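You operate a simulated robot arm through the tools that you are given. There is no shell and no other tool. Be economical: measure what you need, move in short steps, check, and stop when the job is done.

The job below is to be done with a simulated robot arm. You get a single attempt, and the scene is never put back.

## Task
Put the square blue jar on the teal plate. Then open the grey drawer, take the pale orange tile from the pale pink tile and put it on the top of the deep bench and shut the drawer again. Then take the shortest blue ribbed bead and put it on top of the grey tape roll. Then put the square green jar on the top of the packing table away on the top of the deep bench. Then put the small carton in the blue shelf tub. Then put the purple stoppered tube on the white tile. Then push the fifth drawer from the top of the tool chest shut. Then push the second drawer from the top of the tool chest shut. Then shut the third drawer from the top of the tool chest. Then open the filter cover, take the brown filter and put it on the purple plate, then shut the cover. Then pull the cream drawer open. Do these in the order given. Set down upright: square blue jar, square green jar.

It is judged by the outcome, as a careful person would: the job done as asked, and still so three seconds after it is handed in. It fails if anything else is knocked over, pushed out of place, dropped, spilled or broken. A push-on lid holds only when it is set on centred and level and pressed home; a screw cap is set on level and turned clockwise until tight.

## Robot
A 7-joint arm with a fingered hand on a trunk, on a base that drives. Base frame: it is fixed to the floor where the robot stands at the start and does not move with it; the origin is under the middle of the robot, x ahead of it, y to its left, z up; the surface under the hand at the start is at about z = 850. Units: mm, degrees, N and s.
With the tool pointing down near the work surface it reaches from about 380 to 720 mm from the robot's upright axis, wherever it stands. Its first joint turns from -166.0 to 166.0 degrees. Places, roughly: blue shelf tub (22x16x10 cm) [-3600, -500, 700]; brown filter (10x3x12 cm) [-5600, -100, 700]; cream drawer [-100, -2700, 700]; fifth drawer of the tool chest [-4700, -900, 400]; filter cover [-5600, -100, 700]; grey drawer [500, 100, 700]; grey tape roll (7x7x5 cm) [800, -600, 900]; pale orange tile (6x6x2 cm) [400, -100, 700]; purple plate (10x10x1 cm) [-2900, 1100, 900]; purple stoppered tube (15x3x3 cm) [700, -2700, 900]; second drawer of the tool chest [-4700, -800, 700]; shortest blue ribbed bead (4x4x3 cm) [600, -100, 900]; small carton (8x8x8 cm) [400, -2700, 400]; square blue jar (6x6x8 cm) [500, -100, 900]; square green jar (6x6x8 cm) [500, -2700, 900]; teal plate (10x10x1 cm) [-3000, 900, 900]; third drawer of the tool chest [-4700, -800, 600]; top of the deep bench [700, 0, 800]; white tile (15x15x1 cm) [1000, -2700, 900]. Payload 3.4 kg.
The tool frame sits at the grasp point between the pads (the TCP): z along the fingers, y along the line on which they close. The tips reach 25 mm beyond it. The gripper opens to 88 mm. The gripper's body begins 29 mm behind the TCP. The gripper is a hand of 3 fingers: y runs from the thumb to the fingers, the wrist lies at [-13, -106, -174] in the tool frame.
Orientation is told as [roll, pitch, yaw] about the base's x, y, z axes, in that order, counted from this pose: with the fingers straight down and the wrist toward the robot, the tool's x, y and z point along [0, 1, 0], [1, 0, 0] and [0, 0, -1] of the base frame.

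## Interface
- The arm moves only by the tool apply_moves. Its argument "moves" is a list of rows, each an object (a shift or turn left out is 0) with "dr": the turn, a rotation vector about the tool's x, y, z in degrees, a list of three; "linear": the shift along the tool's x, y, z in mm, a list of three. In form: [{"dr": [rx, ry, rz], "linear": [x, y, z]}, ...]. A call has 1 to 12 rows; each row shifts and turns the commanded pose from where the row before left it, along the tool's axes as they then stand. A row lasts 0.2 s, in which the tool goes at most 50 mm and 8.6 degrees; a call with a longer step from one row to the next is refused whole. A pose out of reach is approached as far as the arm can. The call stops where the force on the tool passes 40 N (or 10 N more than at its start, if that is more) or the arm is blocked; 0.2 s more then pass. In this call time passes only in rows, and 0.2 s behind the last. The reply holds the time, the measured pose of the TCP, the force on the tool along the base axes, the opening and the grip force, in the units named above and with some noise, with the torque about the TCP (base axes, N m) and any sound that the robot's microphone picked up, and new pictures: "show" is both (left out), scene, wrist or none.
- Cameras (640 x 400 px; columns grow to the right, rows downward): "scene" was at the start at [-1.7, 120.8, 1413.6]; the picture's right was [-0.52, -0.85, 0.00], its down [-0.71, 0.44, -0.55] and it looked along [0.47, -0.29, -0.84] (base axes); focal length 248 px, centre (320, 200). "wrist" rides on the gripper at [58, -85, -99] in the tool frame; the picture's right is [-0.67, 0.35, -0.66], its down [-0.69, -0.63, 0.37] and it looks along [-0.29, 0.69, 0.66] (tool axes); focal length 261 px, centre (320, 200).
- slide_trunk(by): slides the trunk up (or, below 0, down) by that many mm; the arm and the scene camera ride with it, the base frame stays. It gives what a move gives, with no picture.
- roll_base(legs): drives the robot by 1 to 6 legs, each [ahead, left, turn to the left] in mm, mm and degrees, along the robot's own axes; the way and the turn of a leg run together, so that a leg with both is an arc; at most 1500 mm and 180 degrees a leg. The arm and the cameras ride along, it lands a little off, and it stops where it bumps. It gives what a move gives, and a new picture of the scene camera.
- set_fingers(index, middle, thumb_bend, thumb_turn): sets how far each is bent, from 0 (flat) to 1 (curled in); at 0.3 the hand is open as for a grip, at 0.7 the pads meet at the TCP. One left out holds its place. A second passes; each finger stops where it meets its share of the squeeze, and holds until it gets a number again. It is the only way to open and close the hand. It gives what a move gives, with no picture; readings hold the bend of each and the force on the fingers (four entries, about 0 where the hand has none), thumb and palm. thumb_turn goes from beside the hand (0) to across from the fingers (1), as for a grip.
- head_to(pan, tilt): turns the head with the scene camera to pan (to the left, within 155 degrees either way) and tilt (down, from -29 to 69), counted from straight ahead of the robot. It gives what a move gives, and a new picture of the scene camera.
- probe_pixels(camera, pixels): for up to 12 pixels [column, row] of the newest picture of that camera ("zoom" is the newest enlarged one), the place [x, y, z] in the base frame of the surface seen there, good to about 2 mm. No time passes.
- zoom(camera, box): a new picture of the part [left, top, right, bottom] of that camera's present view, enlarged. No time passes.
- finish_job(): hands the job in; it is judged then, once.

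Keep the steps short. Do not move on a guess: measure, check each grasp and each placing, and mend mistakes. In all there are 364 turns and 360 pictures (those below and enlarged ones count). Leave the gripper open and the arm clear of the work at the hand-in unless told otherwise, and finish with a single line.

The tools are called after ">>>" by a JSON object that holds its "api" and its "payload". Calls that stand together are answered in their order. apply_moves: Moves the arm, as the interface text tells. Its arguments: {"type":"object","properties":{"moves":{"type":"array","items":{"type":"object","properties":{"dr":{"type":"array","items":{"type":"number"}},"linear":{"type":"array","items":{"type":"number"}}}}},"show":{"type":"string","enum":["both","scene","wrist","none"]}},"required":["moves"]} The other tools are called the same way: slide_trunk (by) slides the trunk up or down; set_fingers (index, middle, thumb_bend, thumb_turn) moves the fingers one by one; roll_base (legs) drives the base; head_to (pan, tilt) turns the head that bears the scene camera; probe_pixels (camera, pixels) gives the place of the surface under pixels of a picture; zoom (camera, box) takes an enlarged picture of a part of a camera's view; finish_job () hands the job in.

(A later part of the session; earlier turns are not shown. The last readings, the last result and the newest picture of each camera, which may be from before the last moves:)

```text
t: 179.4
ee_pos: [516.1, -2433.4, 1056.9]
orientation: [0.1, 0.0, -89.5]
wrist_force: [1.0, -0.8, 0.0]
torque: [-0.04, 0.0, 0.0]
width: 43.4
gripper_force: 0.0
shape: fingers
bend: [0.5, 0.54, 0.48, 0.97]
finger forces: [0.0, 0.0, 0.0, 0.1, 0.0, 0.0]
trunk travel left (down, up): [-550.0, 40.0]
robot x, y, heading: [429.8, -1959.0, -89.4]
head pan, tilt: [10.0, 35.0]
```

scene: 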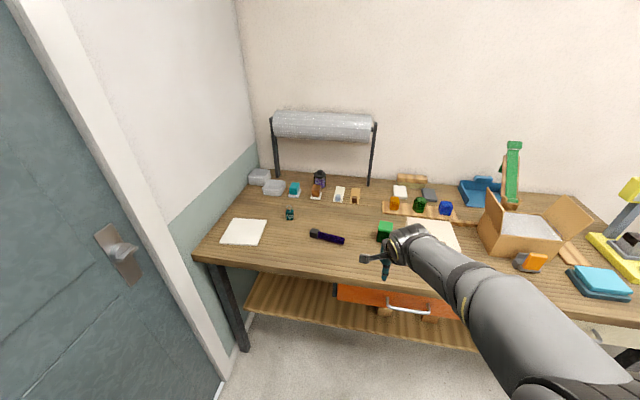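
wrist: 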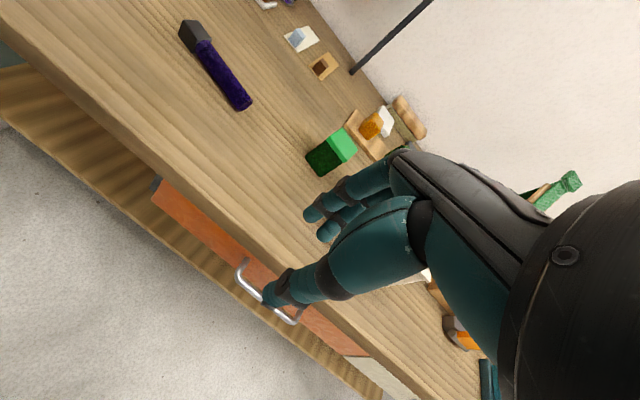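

>>> {"api": "zoom", "payload": {"camera": "wrist", "box": [290, 115, 386, 175]}}

>>> {"api": "probe_pixels", "payload": {"camera": "zoom", "pixels": [[350, 95], [440, 165], [260, 140], [345, 230], [350, 150], [110, 260], [200, 345], [300, 290], [60, 250], [105, 290]]}}

```text
6.67 times, centred on (338, 145) of wrist
```

zoom: 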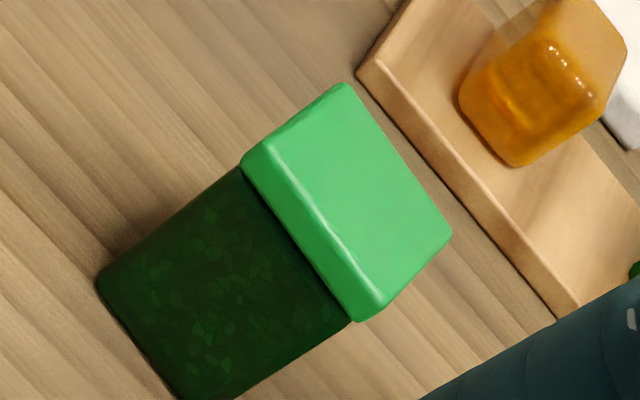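

```text
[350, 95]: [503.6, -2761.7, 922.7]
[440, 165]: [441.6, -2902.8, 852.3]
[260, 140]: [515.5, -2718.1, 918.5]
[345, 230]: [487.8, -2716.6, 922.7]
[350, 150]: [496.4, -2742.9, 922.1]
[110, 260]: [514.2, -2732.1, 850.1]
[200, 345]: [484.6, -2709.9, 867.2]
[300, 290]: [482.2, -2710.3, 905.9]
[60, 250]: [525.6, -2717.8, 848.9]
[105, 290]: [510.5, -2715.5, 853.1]
```

>>> {"api": "probe_pixels", "payload": {"camera": "zoom", "pixels": [[440, 232], [430, 235], [343, 92], [358, 305], [258, 155], [420, 200], [350, 200], [362, 290]]}}

```text
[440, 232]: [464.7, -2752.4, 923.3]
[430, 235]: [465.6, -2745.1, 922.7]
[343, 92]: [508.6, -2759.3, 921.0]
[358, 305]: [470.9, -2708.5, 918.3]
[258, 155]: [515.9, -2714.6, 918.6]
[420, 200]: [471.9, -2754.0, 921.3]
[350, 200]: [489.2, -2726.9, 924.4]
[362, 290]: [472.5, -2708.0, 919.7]
```

Green jar: centre (489.5,-2734), top 923, turned about -8°. I drive ahead 220, open the fingers and turn the hand to match.

>>> {"api": "roll_base", "payload": {"legs": [[220, 0, 0]]}}

>>> {"api": "set_fingers", "payload": {"index": 0.3, "middle": 0.3, "thumb_bend": 0.3}}

>>> {"api": "apply_moves", "payload": {"moves": [{"linear": [-13, 40, 0]}, {"linear": [-13, 40, 0]}, {"dr": [0, 0, 8.4], "linear": [0, 0, 30]}], "show": "both"}}

```text
t: 181.1
ee_pos: [518.7, -2654.0, 1056.3]
orientation: [0.1, 0.1, -89.5]
wrist_force: [1.0, -0.3, -0.2]
torque: [0.03, 0.01, 0.01]
width: 43.5
gripper_force: 0.2
shape: fingers
bend: [0.5, 0.54, 0.48, 0.97]
finger forces: [0.1, 0.1, 0.0, 0.0, 0.0, 0.0]
trunk travel left (down, up): [-550.0, 40.0]
robot x, y, heading: [433.5, -2180.7, -89.5]
head pan, tilt: [10.0, 35.0]
```

scene: 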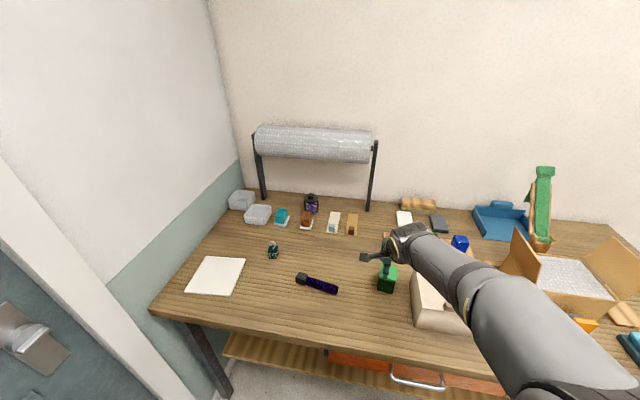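

```text
t: 182.1
ee_pos: [517.3, -2654.0, 1057.3]
orientation: [0.1, -0.1, -89.4]
wrist_force: [0.3, -0.6, 0.7]
torque: [0.0, 0.02, 0.03]
width: 84.2
gripper_force: 0.0
shape: fingers
bend: [0.3, 0.3, 0.3, 0.97]
finger forces: [0.1, 0.0, 0.0, 0.0, 0.0, 0.1]
trunk travel left (down, up): [-550.0, 40.0]
robot x, y, heading: [430.7, -2181.8, -89.4]
head pan, tilt: [10.0, 35.0]
```

```text
t: 182.9
ee_pos: [489.4, -2731.9, 1025.9]
orientation: [0.0, -0.1, -98.0]
wrist_force: [0.9, -0.1, -0.4]
torque: [-0.01, -0.01, -0.02]
width: 84.5
gripper_force: 0.0
shape: fingers
bend: [0.3, 0.3, 0.3, 0.97]
finger forces: [0.0, 0.1, 0.1, 0.0, 0.0, 0.0]
trunk travel left (down, up): [-550.0, 40.0]
robot x, y, heading: [432.1, -2179.1, -89.2]
head pan, tilt: [10.0, 35.0]
```

scene: 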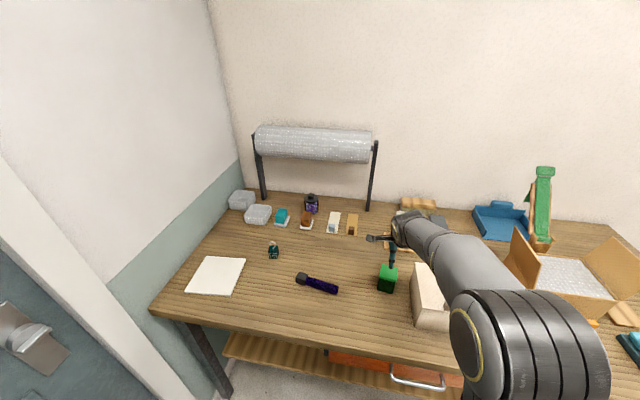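
wrist: 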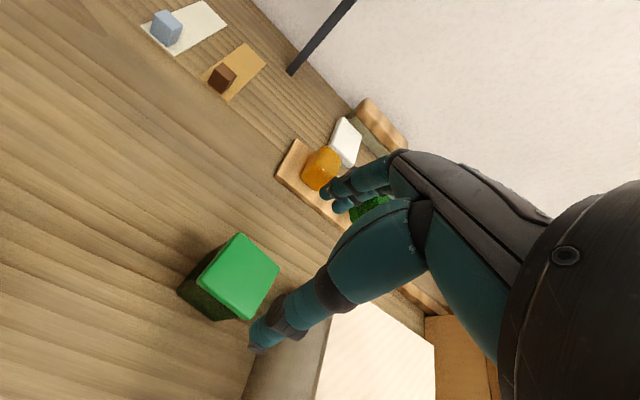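

A pale box stands on the right of the jar. I check the gap before descending.

>>> {"api": "probe_pixels", "payload": {"camera": "wrist", "pixels": [[345, 310], [330, 330], [240, 238], [276, 268], [245, 316], [205, 285], [240, 275], [325, 375]]}}

```text
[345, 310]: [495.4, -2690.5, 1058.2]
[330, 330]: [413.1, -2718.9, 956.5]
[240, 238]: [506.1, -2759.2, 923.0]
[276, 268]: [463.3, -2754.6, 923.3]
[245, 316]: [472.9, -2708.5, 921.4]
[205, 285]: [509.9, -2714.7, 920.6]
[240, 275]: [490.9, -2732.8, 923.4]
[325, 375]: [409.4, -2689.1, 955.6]
```

Gap is about 50 mm; fine. Descend to z≈899.

>>> {"api": "apply_moves", "payload": {"moves": [{"linear": [-1, 2, 40]}, {"linear": [0, 0, 40]}, {"linear": [0, 0, 25]}, {"linear": [0, 0, 15]}, {"linear": [0, 0, 7]}], "show": "wrist"}}

>>> {"api": "set_fingers", "payload": {"index": 0.7, "middle": 0.7, "thumb_bend": 0.7}}

>>> {"api": "apply_moves", "payload": {"moves": [{"linear": [0, 0, -10]}, {"linear": [0, 0, -25]}, {"linear": [0, 0, -40]}, {"linear": [0, 0, -45]}], "show": "wrist"}}

```text
t: 184.1
ee_pos: [490.2, -2735.9, 898.5]
orientation: [0.0, 0.0, -97.9]
wrist_force: [-0.6, -2.0, 1.9]
torque: [-0.04, -0.04, 0.0]
width: 85.2
gripper_force: 1.3
shape: fingers
bend: [0.3, 0.3, 0.3, 0.97]
finger forces: [2.4, 0.0, 0.1, 0.0, 0.0, 0.0]
trunk travel left (down, up): [-550.0, 40.0]
robot x, y, heading: [434.2, -2180.1, -89.5]
head pan, tilt: [10.0, 35.0]
```

wrist: 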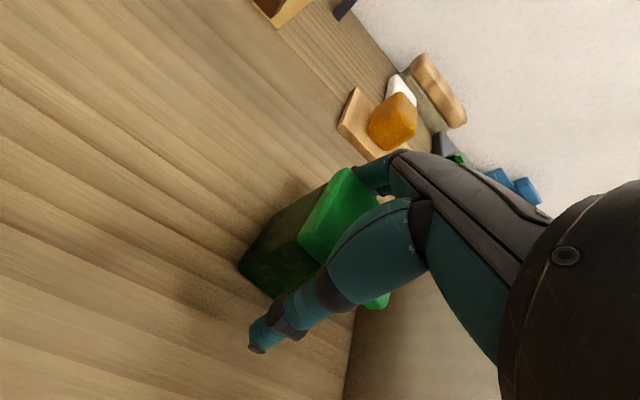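

```text
t: 185.1
ee_pos: [490.9, -2735.1, 899.4]
orientation: [0.2, -0.1, -97.8]
wrist_force: [-1.0, -4.0, 8.8]
torque: [-0.35, 0.02, 0.01]
width: 43.9
gripper_force: 40.6
shape: fingers
bend: [0.46, 0.54, 0.61, 0.96]
finger forces: [32.2, 10.3, 0.0, 0.0, 38.2, 0.0]
trunk travel left (down, up): [-550.0, 40.0]
robot x, y, heading: [434.6, -2178.4, -89.5]
head pan, tilt: [10.0, 35.0]
```

```text
t: 186.1
ee_pos: [488.9, -2734.7, 1017.7]
orientation: [0.1, 0.1, -97.8]
wrist_force: [-1.3, -0.3, -1.9]
torque: [0.0, -0.04, 0.0]
width: 43.7
gripper_force: 36.3
shape: fingers
bend: [0.46, 0.55, 0.61, 0.96]
finger forces: [26.7, 9.1, 0.0, 0.0, 36.1, 0.0]
trunk travel left (down, up): [-550.0, 40.0]
robot x, y, heading: [431.4, -2180.2, -89.8]
head pan, tilt: [10.0, 35.0]
```

wrist: 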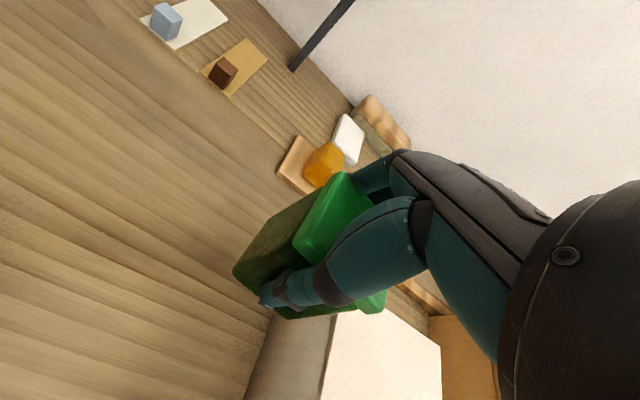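

Jar held. Raise, retract, and drive back to the deep bench.

>>> {"api": "apply_moves", "payload": {"moves": [{"linear": [0, -40, -25]}, {"linear": [0, -40, -25]}, {"linear": [0, -40, -25]}, {"dr": [0, 0, -8], "linear": [0, 0, -20]}], "show": "none"}}

>>> {"api": "roll_base", "payload": {"legs": [[-500, -500, 0], [0, 0, 90], [0, 1000, 0], [0, 600, 0]]}}

>>> {"api": "head_to", "payload": {"pan": 0, "tilt": 50}}

```text
t: 187.1
ee_pos: [508.7, -2617.6, 1114.5]
orientation: [0.0, 0.0, -89.8]
wrist_force: [0.8, 0.0, -2.7]
torque: [-0.02, -0.03, -0.01]
width: 43.8
gripper_force: 35.3
shape: fingers
bend: [0.46, 0.55, 0.6, 0.96]
finger forces: [26.5, 8.9, 0.1, 0.0, 35.7, 0.1]
trunk travel left (down, up): [-550.0, 40.0]
robot x, y, heading: [431.8, -2180.9, -89.4]
head pan, tilt: [10.0, 35.0]
```

```text
t: 202.7
ee_pos: [479.4, 11.5, 1114.4]
orientation: [0.0, 0.0, -3.3]
wrist_force: [-0.4, 0.2, -2.0]
torque: [-0.01, -0.02, -0.01]
width: 43.5
gripper_force: 34.1
shape: fingers
bend: [0.47, 0.55, 0.6, 0.96]
finger forces: [25.4, 8.7, 0.1, 0.0, 34.0, 0.0]
trunk travel left (down, up): [-550.0, 40.0]
robot x, y, heading: [37.8, -39.5, -3.1]
head pan, tilt: [10.0, 35.0]
```

scene: 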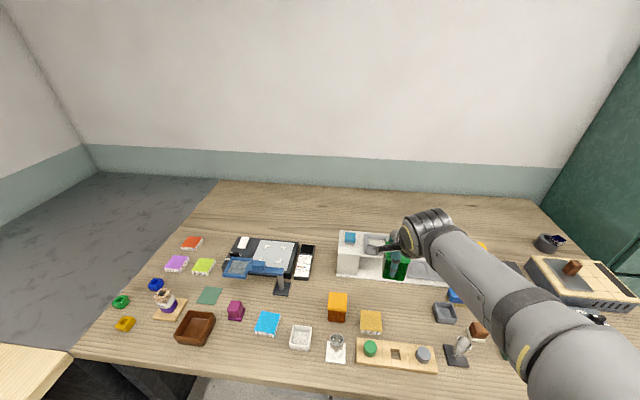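

```text
t: 203.4
ee_pos: [478.8, 10.2, 1113.3]
orientation: [0.1, 0.0, -3.3]
wrist_force: [0.4, 0.1, -2.1]
torque: [0.04, -0.05, -0.03]
width: 43.1
gripper_force: 33.8
shape: fingers
bend: [0.47, 0.55, 0.6, 0.96]
finger forces: [25.3, 8.6, 0.1, 0.1, 34.0, 0.0]
trunk travel left (down, up): [-550.0, 40.0]
robot x, y, heading: [39.8, -38.7, -3.0]
head pan, tilt: [0.0, 50.0]
```

scene: 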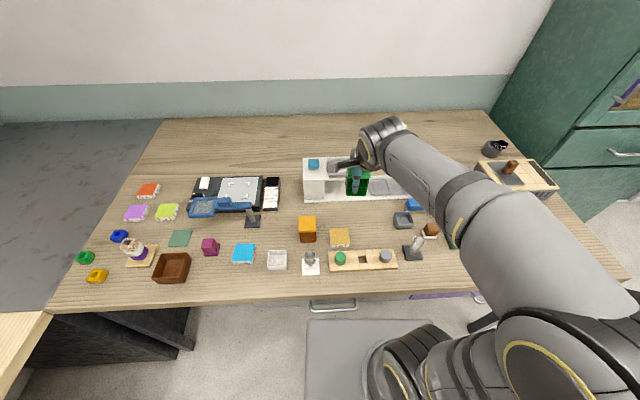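

The old jar spot (485,-62) is free. Move there and lower.

>>> {"api": "apply_moves", "payload": {"moves": [{"linear": [-36, 5, 0]}, {"linear": [-36, 5, 0]}, {"linear": [0, 0, 45]}, {"linear": [0, 0, 45]}, {"linear": [0, 0, 45]}, {"linear": [0, 0, 30]}, {"linear": [0, 0, 20]}, {"linear": [0, 0, 12]}], "show": "both"}}

```text
t: 205.2
ee_pos: [485.4, -61.0, 916.6]
orientation: [0.1, 0.0, -3.3]
wrist_force: [-0.4, -0.3, -2.3]
torque: [0.0, 0.02, -0.01]
width: 43.1
gripper_force: 32.4
shape: fingers
bend: [0.47, 0.56, 0.6, 0.96]
finger forces: [24.2, 8.4, 0.0, 0.0, 32.5, 0.0]
trunk travel left (down, up): [-550.0, 40.0]
robot x, y, heading: [38.0, -39.3, -2.9]
head pan, tilt: [0.0, 50.0]
```

scene: 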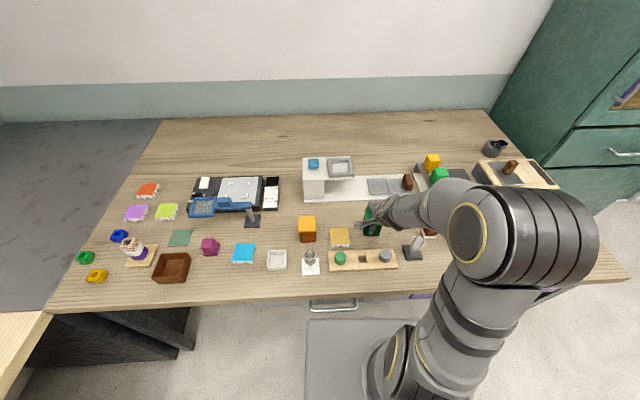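
wrist: 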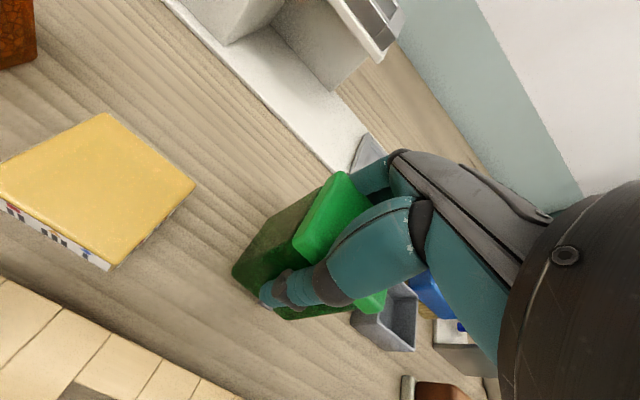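

>>> {"api": "apply_moves", "payload": {"moves": [{"linear": [0, 0, 10]}, {"linear": [0, 0, 4]}, {"linear": [0, 0, 2]}, {"linear": [0, 0, 1.5]}, {"linear": [0, 0, 1]}], "show": "none"}}

```text
t: 206.4
ee_pos: [485.3, -62.4, 899.8]
orientation: [0.0, -0.1, -3.4]
wrist_force: [-0.6, -1.3, 11.0]
torque: [0.01, -0.26, 0.0]
width: 43.2
gripper_force: 34.9
shape: fingers
bend: [0.47, 0.56, 0.6, 0.96]
finger forces: [25.8, 9.6, 0.0, 0.0, 35.3, 0.0]
trunk travel left (down, up): [-550.0, 40.0]
robot x, y, heading: [36.3, -35.0, -3.0]
head pan, tilt: [0.0, 50.0]
```

Contact. Open and rise.

>>> {"api": "set_fingers", "payload": {"index": 0.3, "middle": 0.3, "thumb_bend": 0.3}}

>>> {"api": "apply_moves", "payload": {"moves": [{"linear": [0, 0, -20]}, {"linear": [0, 0, -40]}, {"linear": [0, 0, -45]}, {"linear": [0, 0, -45]}, {"linear": [0, 0, -45]}, {"linear": [0, -40, 0]}], "show": "both"}}

>>> {"api": "zoom", "payload": {"camera": "scene", "box": [460, 120, 556, 180]}}

```text
t: 207.4
ee_pos: [485.8, -61.7, 898.8]
orientation: [0.1, -0.1, -3.3]
wrist_force: [-0.1, 0.6, 0.4]
torque: [-0.03, -0.03, 0.0]
width: 84.9
gripper_force: 0.5
shape: fingers
bend: [0.3, 0.3, 0.3, 0.97]
finger forces: [0.0, 0.0, 0.1, 0.0, 0.7, 0.0]
trunk travel left (down, up): [-550.0, 40.0]
robot x, y, heading: [37.1, -40.0, -3.1]
head pan, tilt: [0.0, 50.0]
```

```text
t: 208.8
ee_pos: [446.2, -61.0, 1092.6]
orientation: [-0.1, 0.0, -3.3]
wrist_force: [-1.0, 0.5, 0.2]
torque: [0.0, -0.02, 0.0]
width: 84.8
gripper_force: 0.0
shape: fingers
bend: [0.3, 0.3, 0.3, 0.97]
finger forces: [0.1, 0.0, 0.0, 0.1, 0.0, 0.1]
trunk travel left (down, up): [-550.0, 40.0]
robot x, y, heading: [34.8, -36.2, -3.2]
head pan, tilt: [0.0, 50.0]
```

scene: 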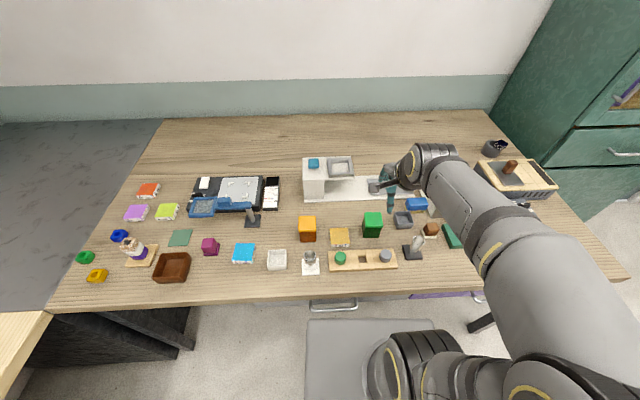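
wrist: 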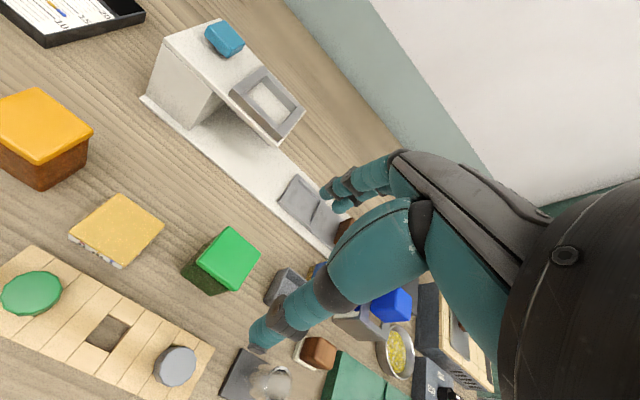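

```text
6.67 times, centred on (508, 150) of scene
```

zoom: 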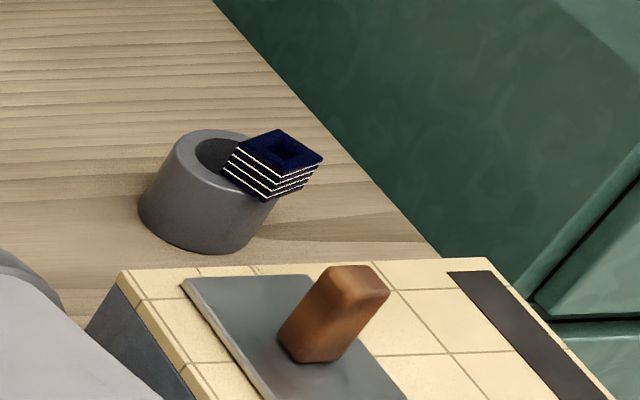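

Green jar stands upright; bead still on the roll. Next the small carton on the packing table's lower shelf at (400,-2700,400). Drive there.

>>> {"api": "roll_base", "payload": {"legs": [[-220, 0, 0], [0, 0, -87], [1400, 0, 0], [250, 560, 0]]}}

>>> {"api": "slide_trunk", "payload": {"by": -400}}

>>> {"api": "head_to", "payload": {"pan": 0, "tilt": 30}}

```text
t: 223.6
ee_pos: [372.9, -2030.5, 1091.8]
orientation: [0.0, 0.0, -91.5]
wrist_force: [-0.3, -0.7, 0.5]
torque: [0.0, -0.05, -0.02]
width: 84.9
gripper_force: 0.0
shape: fingers
bend: [0.3, 0.3, 0.3, 0.97]
finger forces: [0.0, 0.1, 0.0, 0.0, 0.0, 0.0]
trunk travel left (down, up): [-550.0, 40.0]
robot x, y, heading: [385.7, -1621.1, -91.0]
head pan, tilt: [0.0, 50.0]
```

scene: 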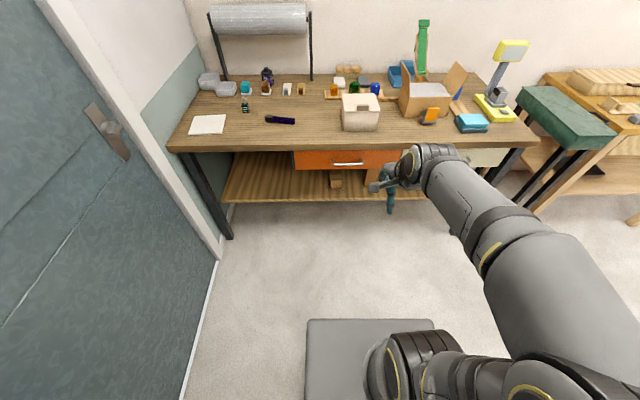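

```text
t: 227.4
ee_pos: [374.3, -2031.2, 692.5]
orientation: [0.1, 0.0, -91.5]
wrist_force: [0.2, -0.7, 0.3]
torque: [0.01, 0.02, 0.0]
width: 84.9
gripper_force: 0.1
shape: fingers
bend: [0.3, 0.3, 0.3, 0.97]
finger forces: [0.0, 0.1, 0.0, 0.0, 0.0, 0.0]
trunk travel left (down, up): [-150.0, 440.0]
robot x, y, heading: [379.2, -1619.9, -91.2]
head pan, tilt: [0.0, 50.0]
```

```text
t: 228.2
ee_pos: [372.3, -2030.2, 692.0]
orientation: [0.1, 0.0, -91.5]
wrist_force: [-0.1, -0.5, 1.0]
torque: [0.02, 0.02, 0.01]
width: 84.9
gripper_force: 0.0
shape: fingers
bend: [0.3, 0.3, 0.3, 0.97]
finger forces: [0.0, 0.0, 0.1, 0.0, 0.0, 0.1]
trunk travel left (down, up): [-150.0, 440.0]
robot x, y, heading: [382.6, -1621.2, -91.4]
head pan, tilt: [0.0, 30.0]
```

scene: 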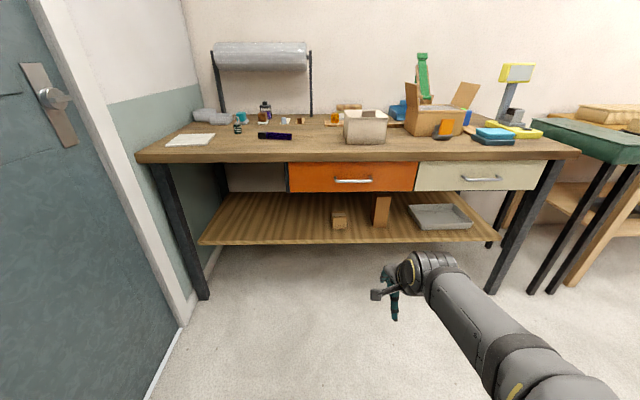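

>>> {"api": "zoom", "payload": {"camera": "scene", "box": [280, 160, 440, 260]}}

>>> {"api": "probe_pixels", "payload": {"camera": "scene", "pixels": [[339, 223], [338, 214], [380, 212], [354, 190], [330, 190], [352, 181], [339, 242], [440, 215], [350, 150]]}}

```text
4.00 times, centred on (360, 210) of scene
```

zoom: 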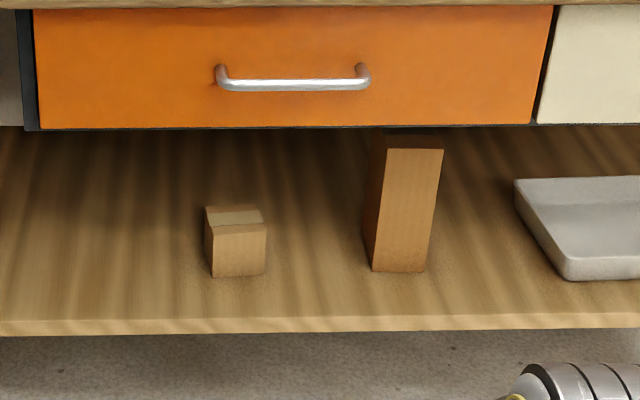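

```text
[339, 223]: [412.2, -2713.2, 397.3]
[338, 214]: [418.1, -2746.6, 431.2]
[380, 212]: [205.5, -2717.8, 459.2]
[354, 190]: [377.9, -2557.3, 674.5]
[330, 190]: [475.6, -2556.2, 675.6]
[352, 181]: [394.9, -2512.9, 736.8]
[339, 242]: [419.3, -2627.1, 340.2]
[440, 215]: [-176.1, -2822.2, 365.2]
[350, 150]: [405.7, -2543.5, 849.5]
```

>>> {"api": "probe_pixels", "payload": {"camera": "zoom", "pixels": [[216, 238], [262, 236], [216, 274], [262, 272], [210, 212], [258, 209], [240, 215], [240, 285], [240, 315], [240, 325], [380, 250], [300, 126]]}}

```text
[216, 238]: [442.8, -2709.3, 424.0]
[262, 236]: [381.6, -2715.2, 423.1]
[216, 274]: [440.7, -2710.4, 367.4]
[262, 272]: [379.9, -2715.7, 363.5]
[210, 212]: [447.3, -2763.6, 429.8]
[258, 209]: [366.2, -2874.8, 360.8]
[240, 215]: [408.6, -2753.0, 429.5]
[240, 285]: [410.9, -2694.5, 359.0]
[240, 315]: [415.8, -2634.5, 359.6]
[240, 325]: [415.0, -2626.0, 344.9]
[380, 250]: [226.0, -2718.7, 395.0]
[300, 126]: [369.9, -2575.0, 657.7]
```

Carton: centre (415,-2746), z 360–430, about 69 wide, turned ≈-6°. It's under the drawers, so I'll reach in from the front with the hand rolled sideways and pitched forward. First test that hand pose here in free space.

>>> {"api": "apply_moves", "payload": {"moves": [{"dr": [0, 0, -8.5], "linear": [0, 8, 0]}, {"dr": [0, 0, -8.5]}, {"dr": [0, 0, -8.5]}, {"dr": [0, 0, -8.5]}, {"dr": [0, 0, -8.5]}, {"dr": [0, 0, -8.5]}, {"dr": [0, 0, -8.5]}, {"dr": [0, 0, -8.5]}, {"dr": [0, 0, -8.5]}, {"dr": [0, 0, -8.5]}, {"dr": [0, 0, -5]}], "show": "scene"}}

```text
t: 230.6
ee_pos: [372.3, -2036.4, 692.9]
orientation: [-0.1, -0.1, -1.2]
wrist_force: [0.5, 0.9, 0.7]
torque: [0.0, 0.0, 0.03]
width: 84.8
gripper_force: 0.0
shape: fingers
bend: [0.3, 0.3, 0.3, 0.97]
finger forces: [0.0, 0.0, 0.1, 0.0, 0.0, 0.0]
trunk travel left (down, up): [-150.0, 440.0]
robot x, y, heading: [384.6, -1618.0, -91.3]
head pan, tilt: [0.0, 30.0]
```

scene: 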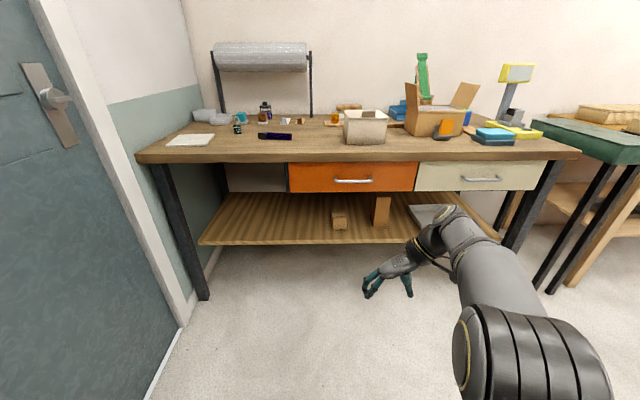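

>>> {"api": "apply_moves", "payload": {"moves": [{"dr": [0, -8.5, 0], "linear": [-12, 0, 0]}, {"dr": [0, -8.5, 0], "linear": [-12, 0, 3]}, {"dr": [0, -8.5, 0], "linear": [-12, 0, 5]}, {"dr": [0, -8.5, 0], "linear": [-10, 0, 6]}, {"dr": [0, -8.5, 0], "linear": [-9, 0, 8]}, {"dr": [0, -8.5, 0], "linear": [-7, 0, 9]}, {"dr": [0, -8.5, 0]}], "show": "scene"}}

```text
t: 232.2
ee_pos: [368.0, -2103.0, 731.4]
orientation: [-58.0, 8.0, -2.5]
wrist_force: [-0.3, 0.4, -0.4]
torque: [0.06, -0.03, 0.0]
width: 85.0
gripper_force: 0.0
shape: fingers
bend: [0.3, 0.3, 0.3, 0.97]
finger forces: [0.0, 0.0, 0.0, 0.0, 0.0, 0.1]
out of reach, approached as far as the arm can: row 7
trunk travel left (down, up): [-150.0, 440.0]
robot x, y, heading: [382.1, -1617.2, -91.3]
head pan, tilt: [0.0, 30.0]
```

scene: 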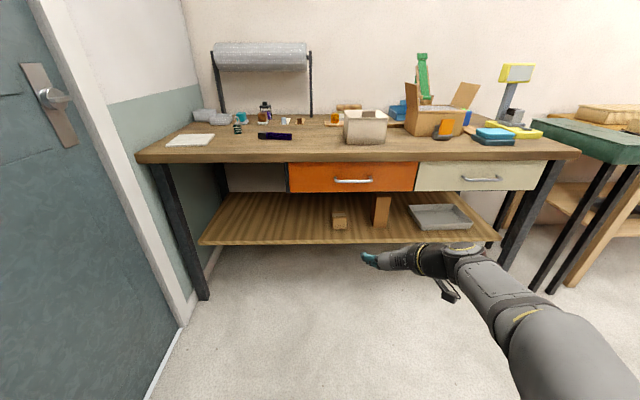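

Pose works at about 32° below horizontal. I correct the small roll and yaw and lower the trunk.

>>> {"api": "slide_trunk", "payload": {"by": -150}}

>>> {"api": "apply_moves", "payload": {"moves": [{"linear": [30, 0, 20]}, {"linear": [30, 0, 20]}, {"dr": [-6.7, 0, 4.8]}], "show": "scene"}}

```text
t: 234.0
ee_pos: [367.9, -2102.4, 581.0]
orientation: [-57.9, 8.1, -2.5]
wrist_force: [-0.1, 0.2, -0.3]
torque: [0.0, -0.01, 0.03]
width: 84.7
gripper_force: 0.1
shape: fingers
bend: [0.3, 0.3, 0.3, 0.97]
finger forces: [0.0, 0.0, 0.0, 0.0, 0.0, 0.0]
trunk travel left (down, up): [0.0, 590.0]
robot x, y, heading: [380.0, -1621.0, -91.0]
head pan, tilt: [0.0, 30.0]
```

```text
t: 234.8
ee_pos: [358.4, -2102.4, 508.6]
orientation: [-57.5, 0.5, 0.5]
wrist_force: [-0.6, -1.0, 0.4]
torque: [0.0, -0.05, 0.02]
width: 84.7
gripper_force: 0.1
shape: fingers
bend: [0.3, 0.3, 0.3, 0.97]
finger forces: [0.0, 0.1, 0.0, 0.1, 0.1, 0.1]
out of reach, approached as far as the arm can: row 1
trunk travel left (down, up): [0.0, 590.0]
robot x, y, heading: [384.0, -1618.6, -91.1]
head pan, tilt: [0.0, 30.0]
```

scene: 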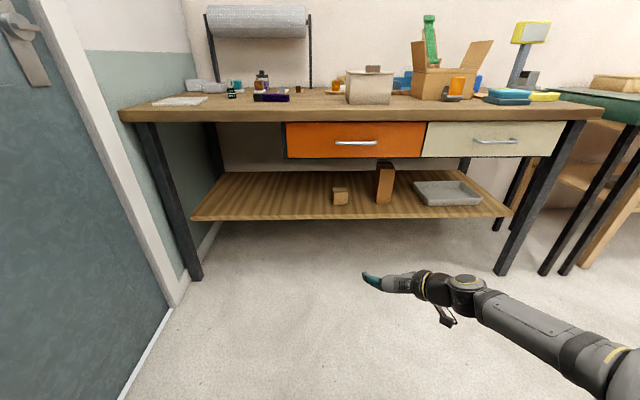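

Now yaw slightly to match the carton and lower to z≈410 in free space.

>>> {"api": "apply_moves", "payload": {"moves": [{"dr": [-4.7, 0, -3]}, {"linear": [28, 0, 18]}, {"linear": [28, 0, 18]}, {"linear": [28, 0, 18]}], "show": "none"}}

>>> {"api": "roll_base", "payload": {"legs": [[430, 50, 0]]}}

```text
t: 235.8
ee_pos: [355.9, -2105.0, 406.3]
orientation: [-57.6, 0.5, 6.2]
wrist_force: [0.2, 0.5, 0.0]
torque: [0.0, -0.04, 0.02]
width: 84.9
gripper_force: 0.0
shape: fingers
bend: [0.3, 0.3, 0.3, 0.97]
finger forces: [0.0, 0.0, 0.0, 0.0, 0.1, 0.0]
trunk travel left (down, up): [0.0, 590.0]
robot x, y, heading: [385.2, -1623.8, -91.3]
head pan, tilt: [0.0, 30.0]
```

```text
t: 238.4
ee_pos: [399.9, -2531.2, 409.2]
orientation: [-57.6, 0.4, 6.2]
wrist_force: [0.4, -1.7, 0.2]
torque: [-0.02, 0.02, -0.01]
width: 85.0
gripper_force: 0.0
shape: fingers
bend: [0.3, 0.3, 0.3, 0.97]
finger forces: [0.1, 0.0, 0.0, 0.0, 0.0, 0.1]
trunk travel left (down, up): [0.0, 590.0]
robot x, y, heading: [424.8, -2048.0, -91.0]
head pan, tilt: [0.0, 30.0]
```

scene: 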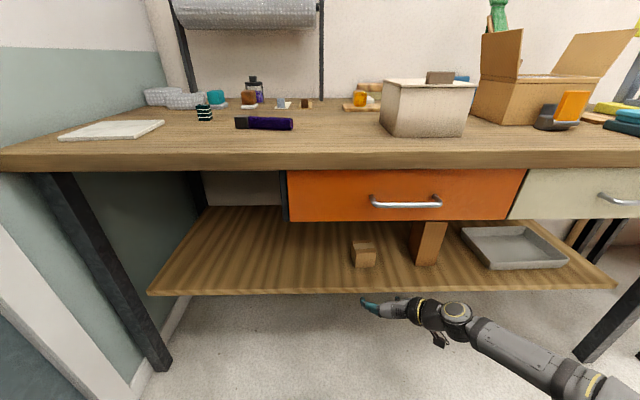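

>>> {"api": "zoom", "payload": {"camera": "scene", "box": [320, 210, 480, 310]}}

>>> {"api": "probe_pixels", "payload": {"camera": "zoom", "pixels": [[142, 158], [215, 152], [150, 225], [215, 218], [135, 130], [200, 126], [370, 200], [360, 80], [460, 200], [360, 160]]}}

>>> {"api": "set_fingers", "payload": {"index": 0.24, "middle": 0.24, "thumb_bend": 0.24}}

```text
4.00 times, centred on (400, 260) of scene
```

zoom: 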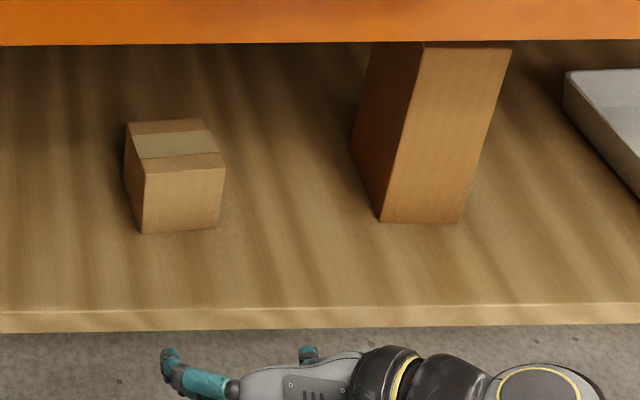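

```text
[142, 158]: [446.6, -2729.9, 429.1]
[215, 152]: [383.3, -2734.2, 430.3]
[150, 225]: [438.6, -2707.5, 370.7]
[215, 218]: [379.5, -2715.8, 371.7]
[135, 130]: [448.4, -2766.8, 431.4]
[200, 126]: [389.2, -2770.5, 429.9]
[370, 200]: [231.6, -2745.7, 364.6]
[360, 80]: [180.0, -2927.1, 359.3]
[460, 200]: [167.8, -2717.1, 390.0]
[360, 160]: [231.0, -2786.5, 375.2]
```

```text
t: 239.4
ee_pos: [401.1, -2531.5, 407.5]
orientation: [-57.6, 0.5, 6.2]
wrist_force: [-0.2, -0.2, -0.2]
torque: [0.01, 0.0, 0.02]
width: 95.8
gripper_force: 0.0
shape: fingers
bend: [0.24, 0.24, 0.24, 0.97]
finger forces: [0.0, 0.1, 0.1, 0.0, 0.0, 0.0]
trunk travel left (down, up): [0.0, 590.0]
robot x, y, heading: [424.6, -2043.3, -91.1]
head pan, tilt: [0.0, 30.0]
```

Drive ahead 115, then check in the wrist view.

>>> {"api": "roll_base", "payload": {"legs": [[115, 0, 0]]}}

>>> {"api": "apply_moves", "payload": {"moves": [{"linear": [0, 4, 0]}], "show": "wrist"}}

```text
t: 240.6
ee_pos: [398.7, -2641.5, 409.9]
orientation: [-57.6, 0.6, 6.3]
wrist_force: [0.0, 0.2, 0.5]
torque: [-0.02, -0.01, 0.02]
width: 95.8
gripper_force: 0.1
shape: fingers
bend: [0.24, 0.24, 0.24, 0.97]
finger forces: [0.0, 0.0, 0.1, 0.0, 0.1, 0.0]
trunk travel left (down, up): [0.0, 590.0]
robot x, y, heading: [422.8, -2154.5, -91.1]
head pan, tilt: [0.0, 30.0]
```

scene: 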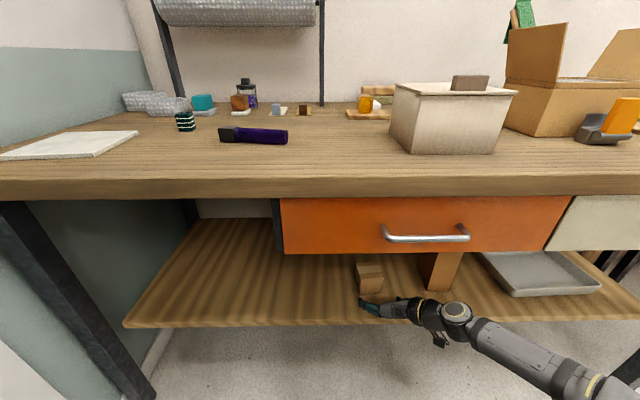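

```text
t: 241.0
ee_pos: [402.2, -2640.7, 408.0]
orientation: [-57.6, 0.5, 6.2]
wrist_force: [0.1, 0.1, -0.1]
torque: [-0.03, 0.01, 0.01]
width: 95.9
gripper_force: 0.1
shape: fingers
bend: [0.24, 0.24, 0.24, 0.97]
finger forces: [0.0, 0.1, 0.0, 0.1, 0.0, 0.1]
trunk travel left (down, up): [0.0, 590.0]
robot x, y, heading: [425.8, -2155.0, -91.1]
head pan, tilt: [0.0, 30.0]
```

wrist: 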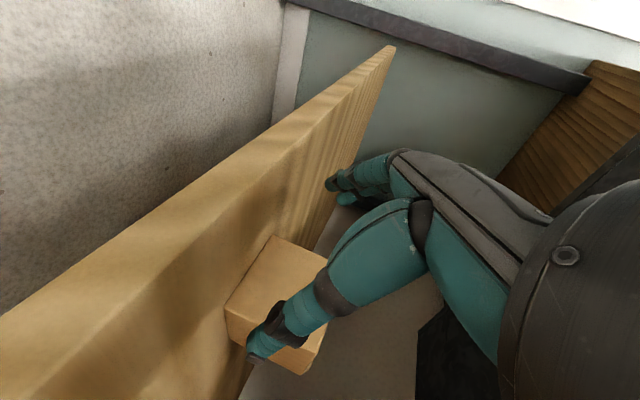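

Advance 84 mm horizontally onto the carton.

>>> {"api": "apply_moves", "payload": {"moves": [{"linear": [-11.4, 0.5, 17.9]}, {"linear": [-11.4, 0.5, 17.9]}, {"linear": [-11.4, 0.5, 17.9]}, {"linear": [-11.2, 0.5, 17.8]}], "show": "both"}}

>>> {"api": "zoom", "payload": {"camera": "wrist", "box": [200, 130, 440, 280]}}

```text
t: 242.0
ee_pos: [416.6, -2724.7, 409.1]
orientation: [-57.6, 0.6, 6.2]
wrist_force: [0.0, -0.3, 0.5]
torque: [-0.03, 0.02, -0.04]
width: 96.1
gripper_force: 0.4
shape: fingers
bend: [0.24, 0.24, 0.24, 0.97]
finger forces: [0.1, 0.0, 0.0, 0.0, 0.4, 0.1]
trunk travel left (down, up): [0.0, 590.0]
robot x, y, heading: [422.9, -2158.2, -91.0]
head pan, tilt: [0.0, 30.0]
```

scene: 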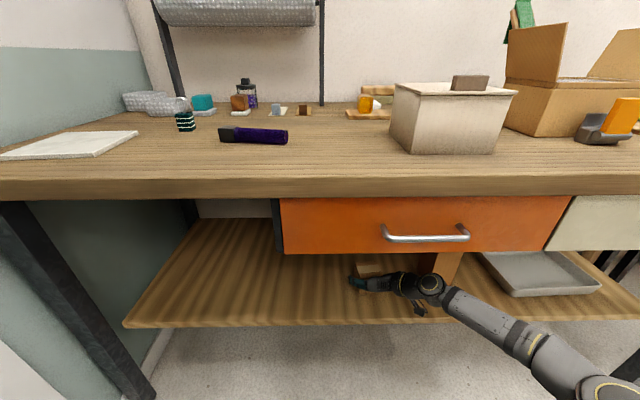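
wrist: 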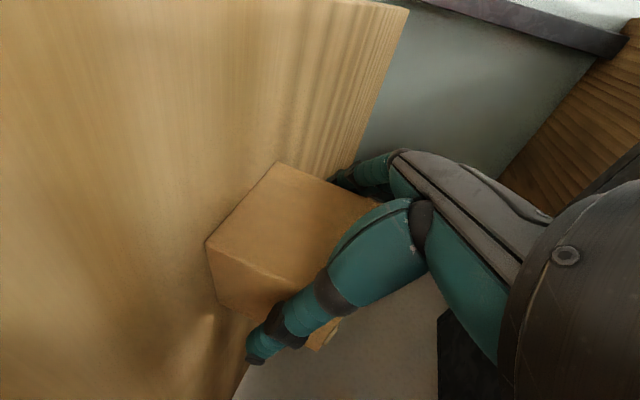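

```text
2.67 times, centred on (320, 205) of wrist
```

zoom: 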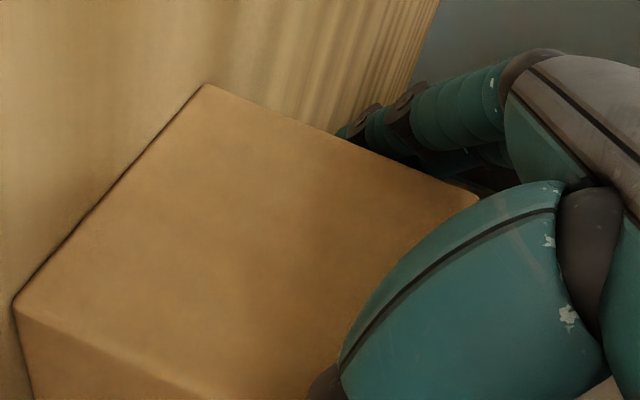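

The carton sits between thumb and fingers. Close.

>>> {"api": "set_fingers", "payload": {"index": 0.7, "middle": 0.7, "thumb_bend": 0.7}}

>>> {"api": "apply_moves", "payload": {"moves": [{"linear": [-8.4, 0, -5.4]}, {"linear": [-16.8, 0, -10.7]}], "show": "both"}}

```text
t: 243.0
ee_pos: [415.4, -2722.8, 410.8]
orientation: [-57.6, 0.6, 6.3]
wrist_force: [-1.3, -0.7, 6.4]
torque: [0.01, -0.1, 0.06]
width: 68.1
gripper_force: 36.2
shape: fingers
bend: [0.3, 0.45, 0.52, 0.96]
finger forces: [21.6, 12.8, 0.1, 0.0, 39.1, 0.0]
trunk travel left (down, up): [0.0, 590.0]
robot x, y, heading: [424.7, -2154.7, -91.1]
head pan, tilt: [0.0, 30.0]
```

```text
t: 243.6
ee_pos: [416.6, -2725.4, 438.1]
orientation: [-57.5, 0.5, 6.3]
wrist_force: [-0.8, 0.2, -1.0]
torque: [0.0, -0.02, 0.0]
width: 67.7
gripper_force: 36.2
shape: fingers
bend: [0.29, 0.45, 0.52, 0.95]
finger forces: [22.4, 12.3, 0.1, 0.0, 37.6, 0.1]
trunk travel left (down, up): [0.0, 590.0]
robot x, y, heading: [422.4, -2159.8, -90.8]
head pan, tilt: [0.0, 30.0]
```

scene: 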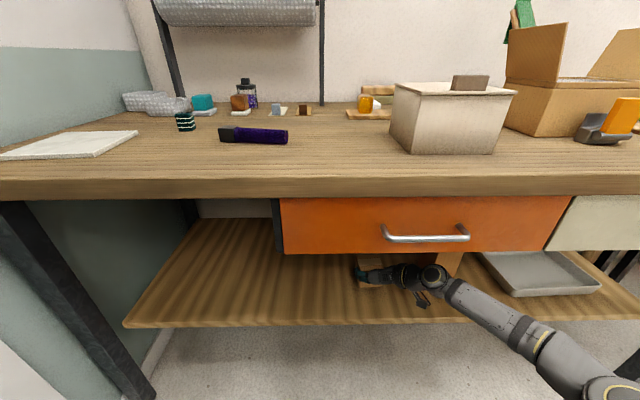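
wrist: 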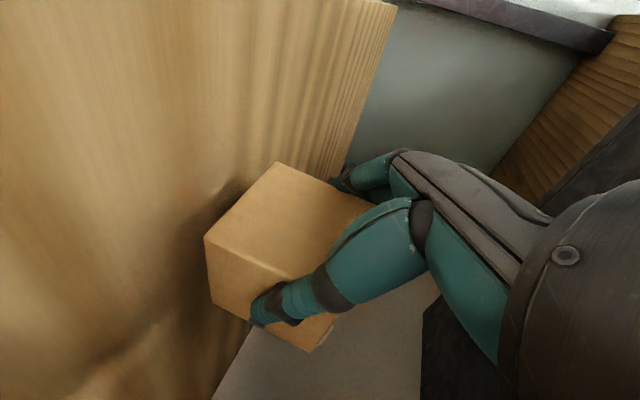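

Carton lifted. Back out from under the table, then raise the trunk and travel (heading kept) to the wire shelf at x≈-3600.

>>> {"api": "roll_base", "payload": {"legs": [[-450, 0, 0.5]]}}

>>> {"api": "slide_trunk", "payload": {"by": 300}}

>>> {"api": "roll_base", "payload": {"legs": [[0, -740, 0], [-1400, 0, 0], [-670, 0, 0]]}}

```text
t: 246.3
ee_pos: [432.0, -2283.3, 437.2]
orientation: [-57.6, 0.4, 7.6]
wrist_force: [0.3, 0.2, -1.1]
torque: [0.06, 0.01, 0.03]
width: 67.8
gripper_force: 36.1
shape: fingers
bend: [0.29, 0.45, 0.52, 0.95]
finger forces: [22.5, 12.2, 0.0, 0.0, 37.5, 0.0]
trunk travel left (down, up): [0.0, 590.0]
robot x, y, heading: [424.8, -1713.1, -89.6]
head pan, tilt: [0.0, 30.0]
```

scene: 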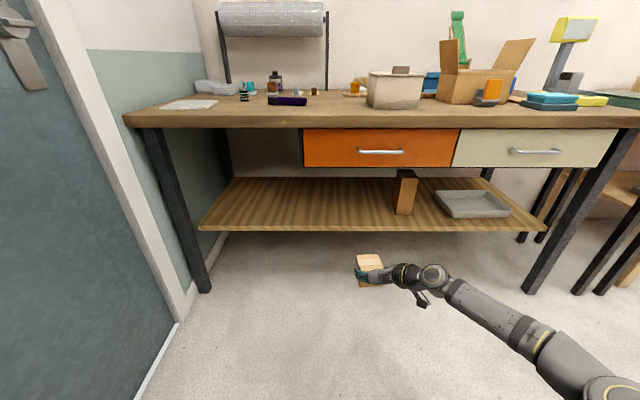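

```text
t: 249.3
ee_pos: [431.0, -2283.2, 737.9]
orientation: [-57.6, 0.5, 7.5]
wrist_force: [-0.1, -0.4, -1.3]
torque: [0.05, 0.01, 0.0]
width: 67.6
gripper_force: 36.2
shape: fingers
bend: [0.29, 0.45, 0.52, 0.95]
finger forces: [22.5, 12.1, 0.0, 0.0, 37.5, 0.0]
trunk travel left (down, up): [-300.0, 290.0]
robot x, y, heading: [422.8, -1716.1, -89.7]
head pan, tilt: [0.0, 30.0]
```

```text
t: 263.3
ee_pos: [-391.6, -218.7, 738.7]
orientation: [-57.6, 0.5, 10.7]
wrist_force: [0.5, 0.5, -0.9]
torque: [0.01, 0.0, 0.0]
width: 67.8
gripper_force: 36.3
shape: fingers
bend: [0.29, 0.45, 0.52, 0.95]
finger forces: [22.5, 12.2, 0.0, 0.0, 37.4, 0.0]
trunk travel left (down, up): [-300.0, 290.0]
robot x, y, heading: [-426.3, 350.4, -86.4]
head pan, tilt: [0.0, 30.0]
```

scene: 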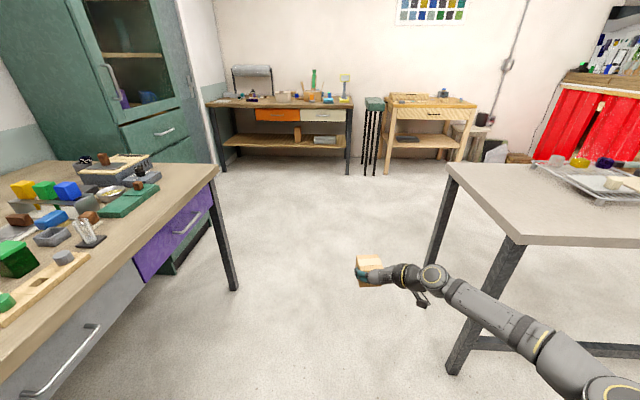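

Correct heading by -3.6° and strafe right along the aisle.

>>> {"api": "roll_base", "payload": {"legs": [[0, 0, -3.6], [-30, 0, 0], [0, -1500, 0]]}}

>>> {"api": "roll_base", "payload": {"legs": [[0, -1500, 0]]}}

```text
t: 271.7
ee_pos: [-1923.4, -201.5, 737.7]
orientation: [-57.7, 0.5, 8.7]
wrist_force: [0.7, -0.2, -1.5]
torque: [0.05, 0.01, 0.03]
width: 67.6
gripper_force: 35.8
shape: fingers
bend: [0.29, 0.45, 0.53, 0.95]
finger forces: [22.3, 12.2, 0.0, 0.0, 37.1, 0.0]
trunk travel left (down, up): [-300.0, 290.0]
robot x, y, heading: [-1943.0, 365.1, -88.6]
head pan, tilt: [0.0, 30.0]
```

scene: 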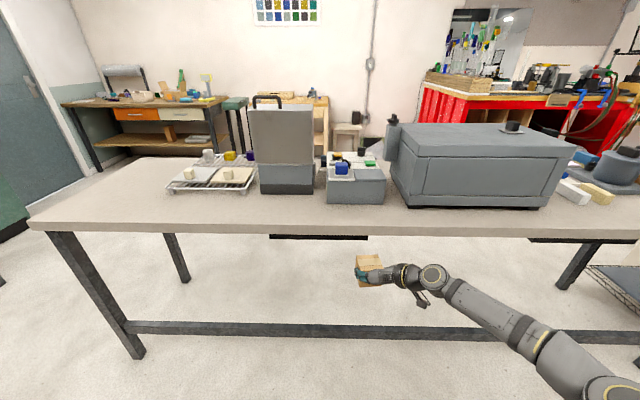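

```text
t: 279.2
ee_pos: [-3449.9, -224.3, 738.6]
orientation: [-57.6, 0.6, 7.5]
wrist_force: [0.7, -0.7, -0.6]
torque: [0.04, 0.0, 0.03]
width: 67.7
gripper_force: 35.7
shape: fingers
bend: [0.29, 0.45, 0.53, 0.95]
finger forces: [22.3, 12.0, 0.1, 0.0, 36.9, 0.0]
trunk travel left (down, up): [-300.0, 290.0]
robot x, y, heading: [-3455.5, 345.2, -89.8]
head pan, tilt: [0.0, 30.0]
```

scene: 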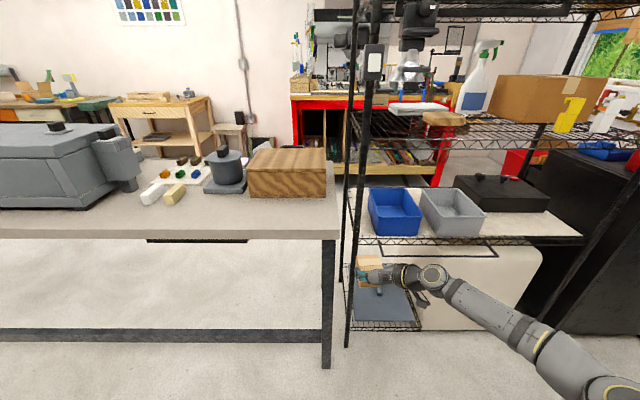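

The blue tub is at (395,212) on the wire shelf. Probe tub rim, floor, upper shelf and post.

>>> {"api": "probe_pixels", "payload": {"camera": "scene", "pixels": [[370, 191], [407, 190], [380, 220], [421, 217], [395, 205], [395, 228], [392, 195], [350, 200], [440, 135], [362, 245], [435, 120], [375, 234]]}}

>>> {"api": "zoom", "payload": {"camera": "scene", "box": [330, 100, 550, 260]}}

```text
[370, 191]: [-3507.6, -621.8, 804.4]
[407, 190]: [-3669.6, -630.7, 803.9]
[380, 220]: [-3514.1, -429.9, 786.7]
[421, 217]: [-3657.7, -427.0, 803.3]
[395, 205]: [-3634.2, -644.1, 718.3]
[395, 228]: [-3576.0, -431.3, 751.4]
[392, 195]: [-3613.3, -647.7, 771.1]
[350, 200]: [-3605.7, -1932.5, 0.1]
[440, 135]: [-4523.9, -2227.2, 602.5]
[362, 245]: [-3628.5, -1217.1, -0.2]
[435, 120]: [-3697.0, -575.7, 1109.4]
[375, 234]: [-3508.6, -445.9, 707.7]
```

```text
2.50 times, centred on (440, 180) of scene
```

zoom: 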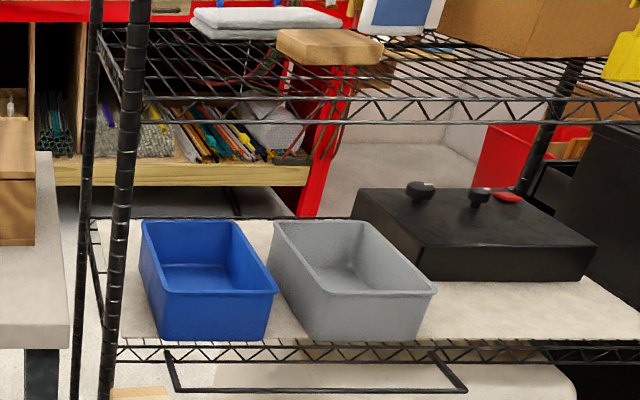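

>>> {"api": "probe_pixels", "payload": {"camera": "zoom", "pixels": [[130, 150], [120, 250], [110, 330], [250, 110], [350, 108], [500, 100], [200, 345], [85, 200], [540, 180], [210, 290], [330, 45]]}}

```text
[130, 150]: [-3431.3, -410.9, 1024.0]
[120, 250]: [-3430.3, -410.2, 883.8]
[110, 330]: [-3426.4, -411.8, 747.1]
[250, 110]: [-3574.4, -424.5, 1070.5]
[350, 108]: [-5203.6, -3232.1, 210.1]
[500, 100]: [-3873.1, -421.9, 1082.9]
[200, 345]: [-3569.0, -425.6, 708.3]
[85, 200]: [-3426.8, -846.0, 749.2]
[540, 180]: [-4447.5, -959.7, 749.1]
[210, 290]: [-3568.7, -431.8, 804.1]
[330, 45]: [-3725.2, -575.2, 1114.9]
```

>>> {"api": "probe_pixels", "payload": {"camera": "scene", "pixels": [[432, 272], [470, 300], [510, 325], [550, 352], [590, 375], [415, 280], [422, 297], [395, 272]]}}

```text
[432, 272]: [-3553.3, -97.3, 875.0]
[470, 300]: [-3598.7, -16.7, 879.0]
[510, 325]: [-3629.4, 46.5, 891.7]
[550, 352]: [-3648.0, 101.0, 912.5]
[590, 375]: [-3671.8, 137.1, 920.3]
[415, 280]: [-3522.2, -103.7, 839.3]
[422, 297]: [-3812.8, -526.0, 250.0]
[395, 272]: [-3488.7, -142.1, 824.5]
```

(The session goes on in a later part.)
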